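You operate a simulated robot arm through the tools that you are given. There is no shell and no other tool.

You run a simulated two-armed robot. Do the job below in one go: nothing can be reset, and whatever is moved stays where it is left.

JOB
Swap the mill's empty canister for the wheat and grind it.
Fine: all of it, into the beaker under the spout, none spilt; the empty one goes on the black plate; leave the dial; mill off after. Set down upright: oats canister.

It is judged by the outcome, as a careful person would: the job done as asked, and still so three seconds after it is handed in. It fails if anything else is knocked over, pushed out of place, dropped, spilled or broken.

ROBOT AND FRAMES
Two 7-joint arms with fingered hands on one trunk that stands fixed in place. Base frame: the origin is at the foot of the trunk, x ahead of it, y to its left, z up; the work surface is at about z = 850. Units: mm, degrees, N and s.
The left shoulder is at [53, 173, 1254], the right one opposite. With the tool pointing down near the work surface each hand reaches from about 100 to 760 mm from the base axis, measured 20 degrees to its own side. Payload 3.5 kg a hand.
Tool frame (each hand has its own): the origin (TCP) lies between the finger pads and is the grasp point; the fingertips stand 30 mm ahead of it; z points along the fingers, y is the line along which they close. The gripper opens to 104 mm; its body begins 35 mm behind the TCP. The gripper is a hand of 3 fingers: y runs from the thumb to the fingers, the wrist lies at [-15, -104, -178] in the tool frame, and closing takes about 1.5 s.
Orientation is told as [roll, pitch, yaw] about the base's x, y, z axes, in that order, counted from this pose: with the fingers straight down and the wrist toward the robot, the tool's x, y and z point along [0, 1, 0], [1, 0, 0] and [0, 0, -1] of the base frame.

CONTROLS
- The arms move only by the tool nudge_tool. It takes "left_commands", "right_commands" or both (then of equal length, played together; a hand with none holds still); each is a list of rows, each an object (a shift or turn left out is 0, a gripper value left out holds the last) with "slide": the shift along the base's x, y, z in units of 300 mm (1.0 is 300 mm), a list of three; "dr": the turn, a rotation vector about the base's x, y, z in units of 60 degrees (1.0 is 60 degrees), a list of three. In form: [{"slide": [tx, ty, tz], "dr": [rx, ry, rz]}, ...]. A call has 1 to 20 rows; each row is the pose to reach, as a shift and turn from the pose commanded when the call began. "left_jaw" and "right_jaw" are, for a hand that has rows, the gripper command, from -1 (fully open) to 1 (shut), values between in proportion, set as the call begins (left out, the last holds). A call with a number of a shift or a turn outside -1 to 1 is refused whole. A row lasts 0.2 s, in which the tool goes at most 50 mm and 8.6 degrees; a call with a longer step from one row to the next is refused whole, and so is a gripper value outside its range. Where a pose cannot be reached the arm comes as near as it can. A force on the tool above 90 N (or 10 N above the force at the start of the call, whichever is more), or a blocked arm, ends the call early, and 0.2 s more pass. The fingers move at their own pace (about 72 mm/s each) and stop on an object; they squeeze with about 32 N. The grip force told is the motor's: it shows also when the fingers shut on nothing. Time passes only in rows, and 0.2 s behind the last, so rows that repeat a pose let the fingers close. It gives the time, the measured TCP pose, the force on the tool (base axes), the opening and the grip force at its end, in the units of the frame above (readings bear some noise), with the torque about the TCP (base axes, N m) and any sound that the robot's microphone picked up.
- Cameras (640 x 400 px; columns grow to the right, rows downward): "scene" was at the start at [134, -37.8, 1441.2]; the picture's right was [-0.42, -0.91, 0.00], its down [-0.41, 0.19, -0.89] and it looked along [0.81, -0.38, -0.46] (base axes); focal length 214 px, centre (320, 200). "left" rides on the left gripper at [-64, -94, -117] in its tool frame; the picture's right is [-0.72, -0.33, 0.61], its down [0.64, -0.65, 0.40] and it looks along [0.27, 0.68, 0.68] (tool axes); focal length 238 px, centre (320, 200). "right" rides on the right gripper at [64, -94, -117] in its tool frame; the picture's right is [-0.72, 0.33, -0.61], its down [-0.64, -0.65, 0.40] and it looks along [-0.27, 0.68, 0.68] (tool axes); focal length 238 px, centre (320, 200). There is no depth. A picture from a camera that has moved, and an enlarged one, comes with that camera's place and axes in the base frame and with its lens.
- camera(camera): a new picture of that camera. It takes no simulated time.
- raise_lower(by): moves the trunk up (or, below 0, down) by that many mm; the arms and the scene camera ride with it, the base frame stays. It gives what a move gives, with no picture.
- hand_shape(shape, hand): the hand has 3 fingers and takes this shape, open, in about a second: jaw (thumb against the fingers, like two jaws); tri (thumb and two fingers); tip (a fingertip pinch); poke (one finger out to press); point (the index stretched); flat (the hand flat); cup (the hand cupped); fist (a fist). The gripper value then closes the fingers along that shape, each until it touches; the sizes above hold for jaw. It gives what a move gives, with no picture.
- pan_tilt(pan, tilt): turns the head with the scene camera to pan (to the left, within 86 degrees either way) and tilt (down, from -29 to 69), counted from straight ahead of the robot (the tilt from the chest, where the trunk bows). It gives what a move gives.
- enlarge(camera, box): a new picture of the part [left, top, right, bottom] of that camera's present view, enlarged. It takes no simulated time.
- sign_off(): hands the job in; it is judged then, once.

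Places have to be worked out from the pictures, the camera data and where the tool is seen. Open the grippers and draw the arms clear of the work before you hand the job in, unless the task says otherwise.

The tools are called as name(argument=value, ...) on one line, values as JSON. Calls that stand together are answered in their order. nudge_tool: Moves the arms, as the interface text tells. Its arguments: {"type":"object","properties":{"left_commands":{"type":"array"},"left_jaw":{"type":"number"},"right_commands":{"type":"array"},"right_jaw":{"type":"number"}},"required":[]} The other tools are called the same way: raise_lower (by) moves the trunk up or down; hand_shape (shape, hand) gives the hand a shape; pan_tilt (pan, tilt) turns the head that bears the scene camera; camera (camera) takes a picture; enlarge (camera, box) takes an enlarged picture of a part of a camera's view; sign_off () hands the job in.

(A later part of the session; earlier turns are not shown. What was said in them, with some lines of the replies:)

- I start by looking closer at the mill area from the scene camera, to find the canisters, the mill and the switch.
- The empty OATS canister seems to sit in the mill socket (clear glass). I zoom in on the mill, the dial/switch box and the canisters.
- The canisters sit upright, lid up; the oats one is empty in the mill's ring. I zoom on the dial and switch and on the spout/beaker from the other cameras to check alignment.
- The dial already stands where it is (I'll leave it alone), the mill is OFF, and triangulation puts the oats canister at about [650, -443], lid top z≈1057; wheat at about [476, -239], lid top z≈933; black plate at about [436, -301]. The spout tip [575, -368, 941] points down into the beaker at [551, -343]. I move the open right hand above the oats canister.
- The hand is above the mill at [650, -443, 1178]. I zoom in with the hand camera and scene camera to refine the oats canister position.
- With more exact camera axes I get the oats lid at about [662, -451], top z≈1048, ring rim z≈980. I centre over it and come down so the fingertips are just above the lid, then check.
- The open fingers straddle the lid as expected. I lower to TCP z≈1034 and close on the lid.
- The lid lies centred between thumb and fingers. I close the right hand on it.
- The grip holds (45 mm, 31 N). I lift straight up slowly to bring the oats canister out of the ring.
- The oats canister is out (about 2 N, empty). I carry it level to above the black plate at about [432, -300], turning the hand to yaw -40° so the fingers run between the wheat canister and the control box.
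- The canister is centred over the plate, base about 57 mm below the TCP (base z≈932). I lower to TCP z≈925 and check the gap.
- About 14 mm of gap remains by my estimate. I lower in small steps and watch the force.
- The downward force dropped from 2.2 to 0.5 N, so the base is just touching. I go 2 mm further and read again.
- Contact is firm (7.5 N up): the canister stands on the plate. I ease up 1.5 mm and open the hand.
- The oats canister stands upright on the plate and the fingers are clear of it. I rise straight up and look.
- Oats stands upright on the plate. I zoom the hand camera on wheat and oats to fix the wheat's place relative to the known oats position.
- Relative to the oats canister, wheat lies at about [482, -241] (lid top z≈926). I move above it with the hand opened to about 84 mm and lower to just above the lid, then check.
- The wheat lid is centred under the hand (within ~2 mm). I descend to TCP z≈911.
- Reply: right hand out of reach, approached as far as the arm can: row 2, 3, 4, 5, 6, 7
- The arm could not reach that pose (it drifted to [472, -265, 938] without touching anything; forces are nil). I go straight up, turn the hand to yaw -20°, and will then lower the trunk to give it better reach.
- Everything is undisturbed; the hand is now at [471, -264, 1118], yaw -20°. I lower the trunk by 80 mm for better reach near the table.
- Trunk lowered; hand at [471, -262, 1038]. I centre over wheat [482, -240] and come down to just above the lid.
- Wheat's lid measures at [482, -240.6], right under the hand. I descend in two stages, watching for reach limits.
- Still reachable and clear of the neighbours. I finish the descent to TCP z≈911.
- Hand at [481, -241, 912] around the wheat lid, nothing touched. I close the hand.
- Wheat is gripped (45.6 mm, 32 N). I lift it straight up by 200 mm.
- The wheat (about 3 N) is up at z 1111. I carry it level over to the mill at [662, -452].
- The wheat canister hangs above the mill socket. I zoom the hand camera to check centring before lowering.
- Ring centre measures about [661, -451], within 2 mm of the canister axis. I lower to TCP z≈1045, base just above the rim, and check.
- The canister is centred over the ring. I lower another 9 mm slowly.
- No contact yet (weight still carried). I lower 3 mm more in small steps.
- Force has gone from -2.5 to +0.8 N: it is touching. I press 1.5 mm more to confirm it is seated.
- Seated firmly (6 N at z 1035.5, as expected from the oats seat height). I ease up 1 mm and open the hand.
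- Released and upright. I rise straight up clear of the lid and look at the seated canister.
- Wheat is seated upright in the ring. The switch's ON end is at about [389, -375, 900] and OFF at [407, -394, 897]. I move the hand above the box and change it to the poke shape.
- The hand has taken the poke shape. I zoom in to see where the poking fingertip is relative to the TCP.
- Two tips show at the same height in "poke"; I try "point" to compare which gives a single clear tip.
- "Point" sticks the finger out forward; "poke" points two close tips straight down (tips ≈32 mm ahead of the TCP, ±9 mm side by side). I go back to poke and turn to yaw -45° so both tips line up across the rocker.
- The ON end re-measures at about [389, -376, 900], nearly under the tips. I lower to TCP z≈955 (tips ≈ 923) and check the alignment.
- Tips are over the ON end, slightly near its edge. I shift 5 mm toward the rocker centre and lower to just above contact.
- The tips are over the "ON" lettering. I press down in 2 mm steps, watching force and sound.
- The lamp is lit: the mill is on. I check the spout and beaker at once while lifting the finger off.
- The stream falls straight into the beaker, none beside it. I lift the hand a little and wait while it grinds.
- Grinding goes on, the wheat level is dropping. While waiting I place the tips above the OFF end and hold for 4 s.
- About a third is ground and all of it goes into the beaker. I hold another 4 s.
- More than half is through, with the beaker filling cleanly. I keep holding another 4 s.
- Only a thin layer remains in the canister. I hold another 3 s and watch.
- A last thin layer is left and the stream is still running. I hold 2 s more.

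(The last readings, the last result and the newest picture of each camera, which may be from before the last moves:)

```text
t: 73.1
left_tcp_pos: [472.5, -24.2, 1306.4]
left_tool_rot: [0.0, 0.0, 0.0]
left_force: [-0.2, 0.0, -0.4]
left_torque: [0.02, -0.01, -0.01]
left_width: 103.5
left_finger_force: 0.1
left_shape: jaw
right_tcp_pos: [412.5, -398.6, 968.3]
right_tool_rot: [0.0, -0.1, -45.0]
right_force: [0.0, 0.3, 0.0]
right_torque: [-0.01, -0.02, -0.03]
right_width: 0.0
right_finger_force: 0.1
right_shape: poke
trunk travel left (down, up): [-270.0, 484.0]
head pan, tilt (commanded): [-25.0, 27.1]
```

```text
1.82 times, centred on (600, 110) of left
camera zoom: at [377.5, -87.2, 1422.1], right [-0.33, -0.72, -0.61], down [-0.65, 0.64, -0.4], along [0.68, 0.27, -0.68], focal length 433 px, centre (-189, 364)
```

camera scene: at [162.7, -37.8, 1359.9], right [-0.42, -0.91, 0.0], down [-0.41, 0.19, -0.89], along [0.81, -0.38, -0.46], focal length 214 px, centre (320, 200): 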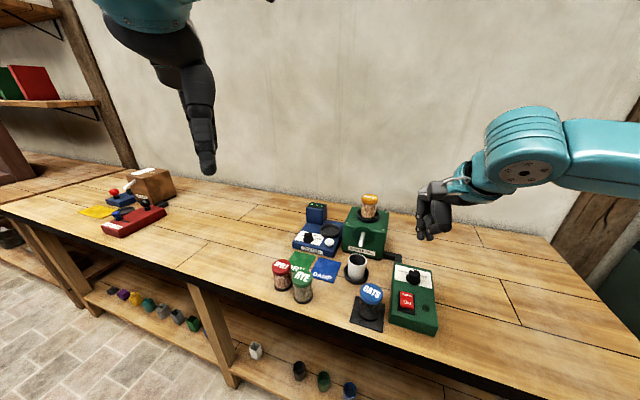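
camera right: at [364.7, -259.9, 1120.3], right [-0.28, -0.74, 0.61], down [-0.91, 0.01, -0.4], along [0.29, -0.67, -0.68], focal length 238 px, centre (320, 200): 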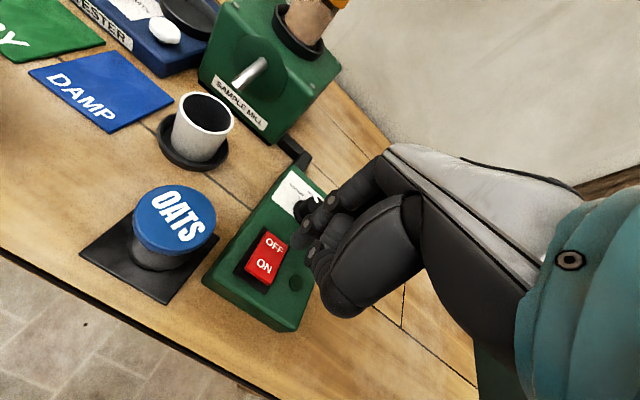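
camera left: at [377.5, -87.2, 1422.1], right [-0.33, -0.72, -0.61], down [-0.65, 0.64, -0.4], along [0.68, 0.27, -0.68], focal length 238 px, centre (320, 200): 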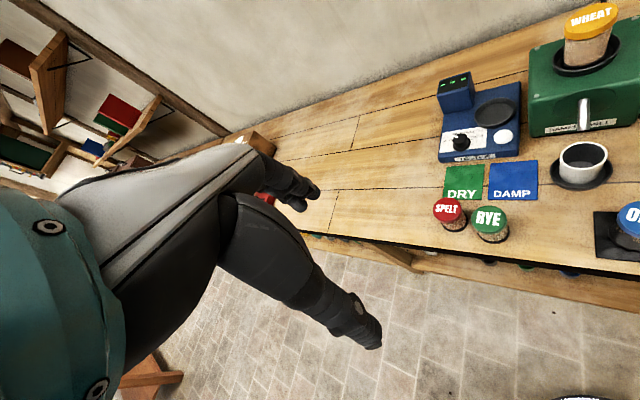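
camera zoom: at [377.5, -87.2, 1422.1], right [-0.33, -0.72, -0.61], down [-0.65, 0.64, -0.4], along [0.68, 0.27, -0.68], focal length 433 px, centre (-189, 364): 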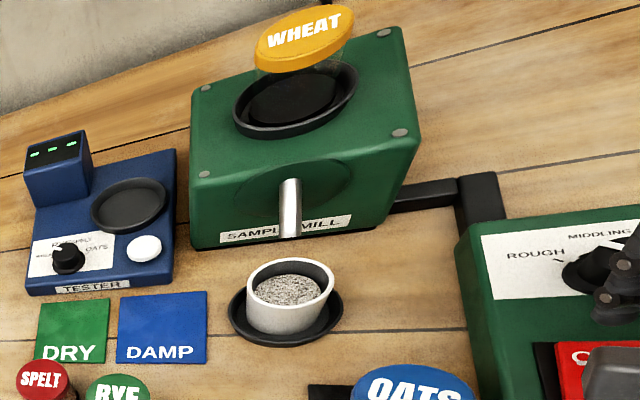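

The canister is empty and the stream has stopped; the beaker holds all of it. I lower the tips toward the raised OFF end and check clearance from the dial.

nudge_tool(right_commands=[{"slide": [0, 0, -0.04]}, {"slide": [0, 0, -0.075]}, {"slide": [0, 0, -0.095]}, {"slide": [0, 0, -0.095]}])

enlarge(camera="right", box=[220, 140, 380, 310])

enlarge(camera="scene", box=[390, 250, 450, 330])

enlarge(camera="left", box=[580, 100, 640, 240])

```text
t: 74.1
left_tcp_pos: [471.4, -23.8, 1306.0]
left_tool_rot: [0.0, 0.0, 0.0]
left_force: [0.1, 0.1, -0.3]
left_torque: [-0.02, 0.0, 0.0]
left_width: 103.5
left_finger_force: 0.0
left_shape: jaw
right_tcp_pos: [411.5, -397.2, 939.9]
right_tool_rot: [0.0, 0.0, -45.0]
right_force: [-0.5, -0.4, -0.6]
right_torque: [0.01, 0.03, 0.01]
right_width: 0.0
right_finger_force: 0.0
right_shape: poke
trunk travel left (down, up): [-270.0, 484.0]
head pan, tilt (commanded): [-25.0, 27.1]
```

```text
2.35 times, centred on (300, 225) of right
camera zoom: at [390.8, -286.5, 1057.6], right [-0.28, -0.74, 0.61], down [-0.91, 0.01, -0.4], along [0.29, -0.67, -0.68], focal length 561 px, centre (367, 141)
```

zoom: 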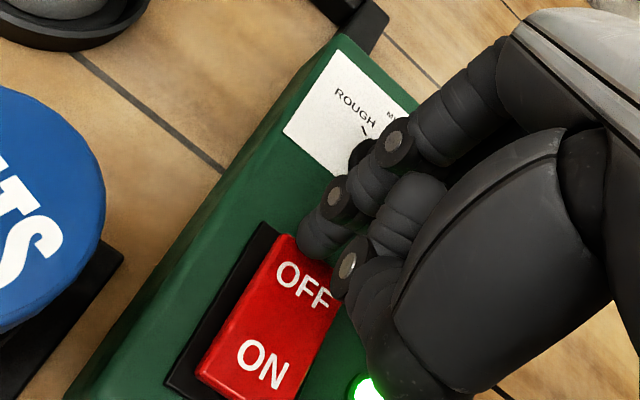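

```text
5.00 times, centred on (420, 290) of scene
camera zoom: at [162.6, -37.8, 1359.9], right [-0.42, -0.91, 0.0], down [-0.41, 0.19, -0.89], along [0.81, -0.38, -0.46], focal length 1072 px, centre (-180, -250)
```

zoom: 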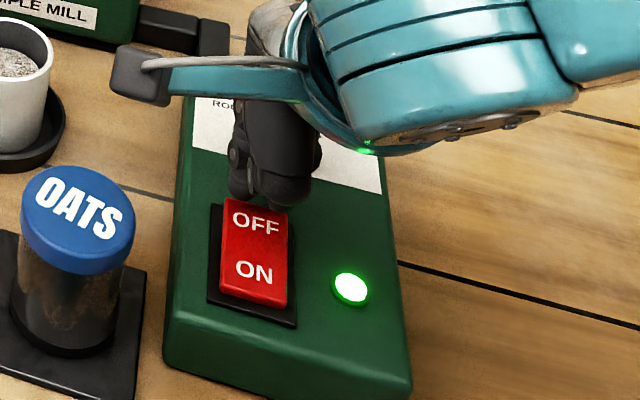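

```text
2.86 times, centred on (610, 170) of left
camera zoom: at [377.4, -87.2, 1422.1], right [-0.33, -0.72, -0.61], down [-0.65, 0.64, -0.4], along [0.68, 0.27, -0.68], focal length 681 px, centre (-509, 286)
```

zoom: 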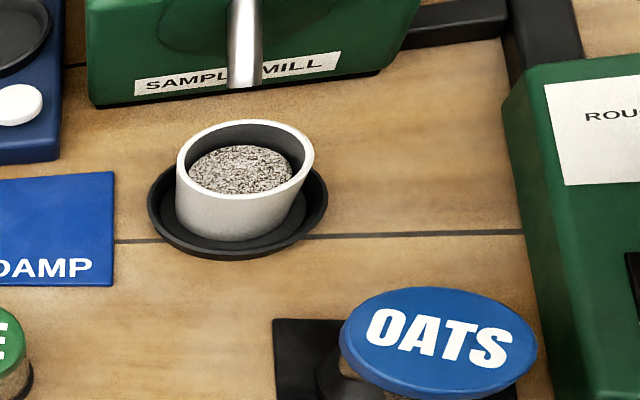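

Tips are above the OFF end, dial untouched and well below the knuckles. I shift 3 mm toward the rocker centre and press down in small steps.

nudge_tool(right_commands=[{"slide": [-0.007, 0.007, -0.007]}, {"slide": [-0.007, 0.007, -0.015]}, {"slide": [-0.007, 0.007, -0.023]}, {"slide": [-0.007, 0.007, -0.03]}, {"slide": [-0.007, 0.007, -0.03]}])

enlarge(camera="scene", box=[390, 250, 450, 330])

```text
t: 75.3
left_tcp_pos: [471.9, -23.4, 1306.1]
left_tool_rot: [0.0, 0.0, 0.0]
left_force: [0.2, -0.1, 0.3]
left_torque: [0.0, 0.03, -0.01]
left_width: 103.5
left_finger_force: 0.0
left_shape: jaw
right_tcp_pos: [410.4, -396.5, 932.1]
right_tool_rot: [0.1, 0.0, -45.0]
right_force: [0.0, -0.5, 2.5]
right_torque: [-0.04, 0.04, 0.01]
right_width: 0.2
right_finger_force: 0.1
right_shape: poke
trunk travel left (down, up): [-270.0, 484.0]
head pan, tilt (commanded): [-25.0, 27.1]
```

```text
5.00 times, centred on (420, 290) of scene
camera zoom: at [162.6, -37.8, 1359.9], right [-0.42, -0.91, 0.0], down [-0.41, 0.19, -0.89], along [0.81, -0.38, -0.46], focal length 1072 px, centre (-180, -250)
```

zoom: 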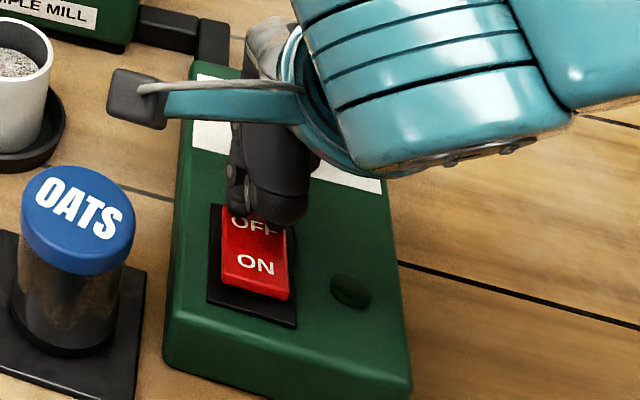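

The lamp has gone out: the mill is off. I lift the hand straight up, clear of the box.

nudge_tool(right_commands=[{"slide": [0, 0, 0.06]}, {"slide": [0, 0, 0.16]}, {"slide": [0, 0, 0.3]}, {"slide": [0, 0, 0.45]}, {"slide": [0, 0, 0.6]}, {"slide": [0, 0, 0.7]}, {"slide": [0, 0, 0.7]}])

camera(camera="scene")

enlarge(camera="scene", box=[270, 190, 450, 345])

enlarge(camera="scene", box=[390, 260, 440, 330])

enlarge(camera="scene", box=[345, 185, 395, 285])

```text
t: 76.9
left_tcp_pos: [472.6, -25.1, 1305.0]
left_tool_rot: [-0.1, 0.0, 0.1]
left_force: [0.0, -0.8, 0.3]
left_torque: [0.03, 0.0, 0.0]
left_width: 103.6
left_finger_force: 0.1
left_shape: jaw
right_tcp_pos: [408.4, -396.8, 1142.9]
right_tool_rot: [0.0, 0.0, -45.0]
right_force: [0.8, -0.4, 0.9]
right_torque: [0.02, 0.01, 0.01]
right_width: 0.0
right_finger_force: 0.1
right_shape: poke
trunk travel left (down, up): [-270.0, 484.0]
head pan, tilt (commanded): [-25.0, 27.1]
```

```text
taken
camera scene: at [162.7, -38.0, 1359.8], right [-0.42, -0.91, 0.0], down [-0.41, 0.19, -0.89], along [0.81, -0.38, -0.46], focal length 214 px, centre (320, 200)
```

scene: 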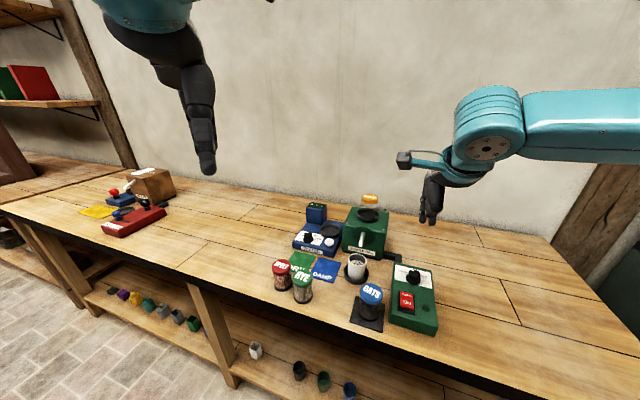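

```text
2.58 times, centred on (360, 268) of scene
camera zoom: at [162.7, -38.0, 1359.8], right [-0.42, -0.91, 0.0], down [-0.41, 0.19, -0.89], along [0.81, -0.38, -0.46], focal length 554 px, centre (217, 26)
```

zoom: 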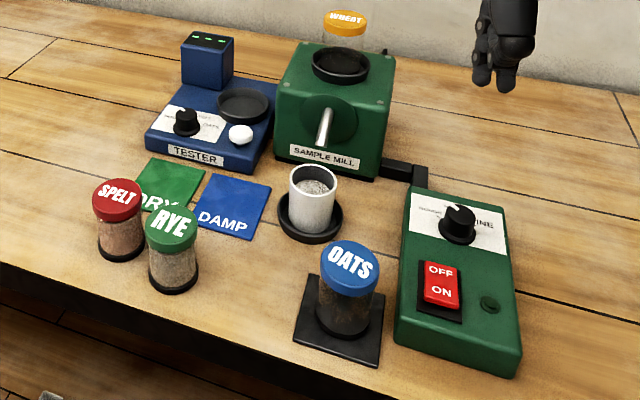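

```text
5.71 times, centred on (415, 295) of scene
camera zoom: at [162.7, -38.0, 1359.8], right [-0.42, -0.91, 0.0], down [-0.41, 0.19, -0.89], along [0.81, -0.38, -0.46], focal length 1226 px, centre (-223, -343)
```

zoom: 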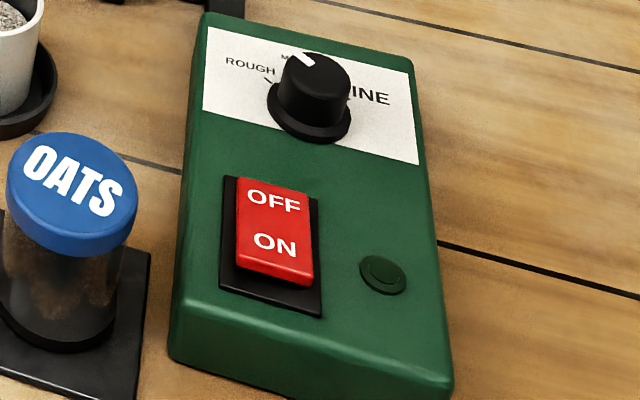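

```text
4.00 times, centred on (370, 235) of scene
camera zoom: at [162.7, -38.0, 1359.8], right [-0.42, -0.91, 0.0], down [-0.41, 0.19, -0.89], along [0.81, -0.38, -0.46], focal length 858 px, centre (120, 60)
```

zoom: 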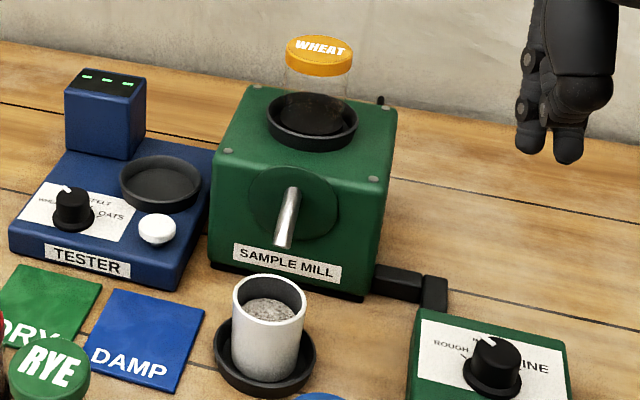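

All is as asked: mill off, dial unmoved, oats upright on the plate, meal in the beaker. I open the right hand and draw it up and back, clear of the work.

hand_shape(shape="jaw", hand="right")

nudge_tool(right_commands=[{"slide": [-0.03, -0.05, 0.1], "dr": [0, 0, 0.1]}, {"slide": [-0.07, -0.1, 0.2], "dr": [0, 0, 0.2]}, {"slide": [-0.12, -0.15, 0.3], "dr": [0, 0, 0.3]}, {"slide": [-0.17, -0.2, 0.35], "dr": [0, 0, 0.4]}, {"slide": [-0.22, -0.25, 0.35], "dr": [0, 0, 0.5]}, {"slide": [-0.22, -0.25, 0.35], "dr": [0, 0, 0.5]}], right_jaw=-1)

camera(camera="scene")

enlarge(camera="scene", box=[270, 190, 450, 345])

enlarge(camera="left", box=[430, 0, 640, 260])

```text
t: 77.8
left_tcp_pos: [472.6, -22.9, 1304.7]
left_tool_rot: [0.0, 0.0, -0.1]
left_force: [-0.2, -0.3, -0.2]
left_torque: [-0.01, -0.01, -0.02]
left_width: 103.7
left_finger_force: 0.1
left_shape: jaw
right_tcp_pos: [408.7, -395.6, 1140.6]
right_tool_rot: [-0.1, 0.0, -44.9]
right_force: [0.2, 0.1, 0.4]
right_torque: [0.0, 0.02, -0.02]
right_width: 104.0
right_finger_force: 0.0
right_shape: jaw
trunk travel left (down, up): [-270.0, 484.0]
head pan, tilt (commanded): [-25.0, 27.1]
```

```text
t: 79.2
left_tcp_pos: [472.1, -22.3, 1305.6]
left_tool_rot: [0.0, 0.0, 0.0]
left_force: [0.1, 0.3, -0.7]
left_torque: [-0.01, 0.01, 0.05]
left_width: 103.5
left_finger_force: 0.0
left_shape: jaw
right_tcp_pos: [343.0, -470.9, 1246.1]
right_tool_rot: [-0.2, -0.1, -14.8]
right_force: [0.4, -0.7, -1.1]
right_torque: [0.01, -0.01, 0.02]
right_width: 103.6
right_finger_force: 0.0
right_shape: jaw
trunk travel left (down, up): [-270.0, 484.0]
head pan, tilt (commanded): [-25.0, 27.1]
```

```text
taken
camera scene: at [162.4, -37.3, 1360.0], right [-0.42, -0.91, 0.0], down [-0.41, 0.19, -0.89], along [0.81, -0.38, -0.46], focal length 214 px, centre (320, 200)
```

scene: 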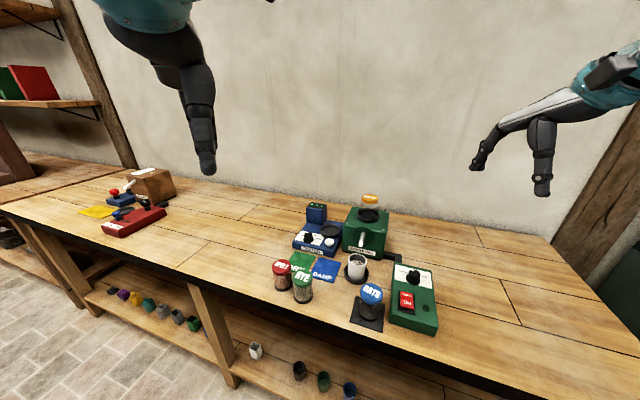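

```text
2.58 times, centred on (360, 268) of scene
camera zoom: at [162.4, -37.3, 1360.0], right [-0.42, -0.91, 0.0], down [-0.41, 0.19, -0.89], along [0.81, -0.38, -0.46], focal length 554 px, centre (217, 26)
```

zoom: 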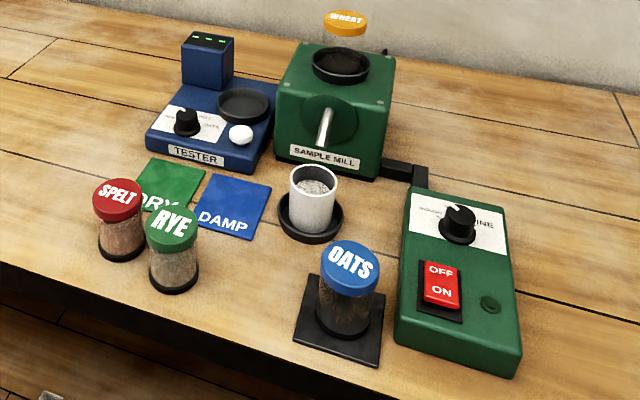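

```text
1.54 times, centred on (535, 130) of left
camera zoom: at [377.2, -86.7, 1422.2], right [-0.33, -0.72, -0.61], down [-0.65, 0.64, -0.4], along [0.68, 0.27, -0.68], focal length 367 px, centre (-11, 308)
```

zoom: 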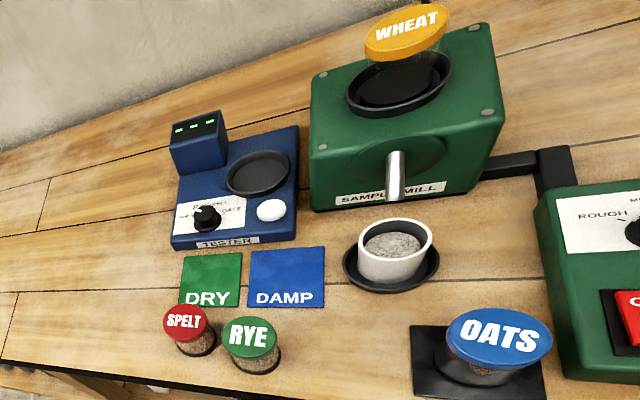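

Final state checked: wheat canister seated and empty in the mill, all meal in the beaker with none spilt, oats canister upright on the black plate, dial unmoved, mill off, hands open and clear. I hand the job in.

sign_off()

```text
The job is handed in.
```

The wheat has been ground, all of it into the beaker under the spout, and I saw none spilt. I've handed the job in.

- **Wheat canister:** it is in the mill and now empty. I let the mill run until the flow from the spout stopped.
- **Oats canister:** it stands upright on the black plate.
- **Mill and dial:** the mill is off and its lamp is out. I left the dial untouched; it points toward the ROUGH/MIDDLING side, not FINE. I took "Fine:" in your note as introducing the details rather than a grind setting, because you also said to leave the dial.
- **Everything else:** nothing was knocked over or moved. At one point the right arm ran out of reach beside the wheat canister and drifted about 25 mm. It touched nothing, and I lowered the trunk 80 mm to reach properly; the trunk is still at that height.

Both hands are open and clear of the work.
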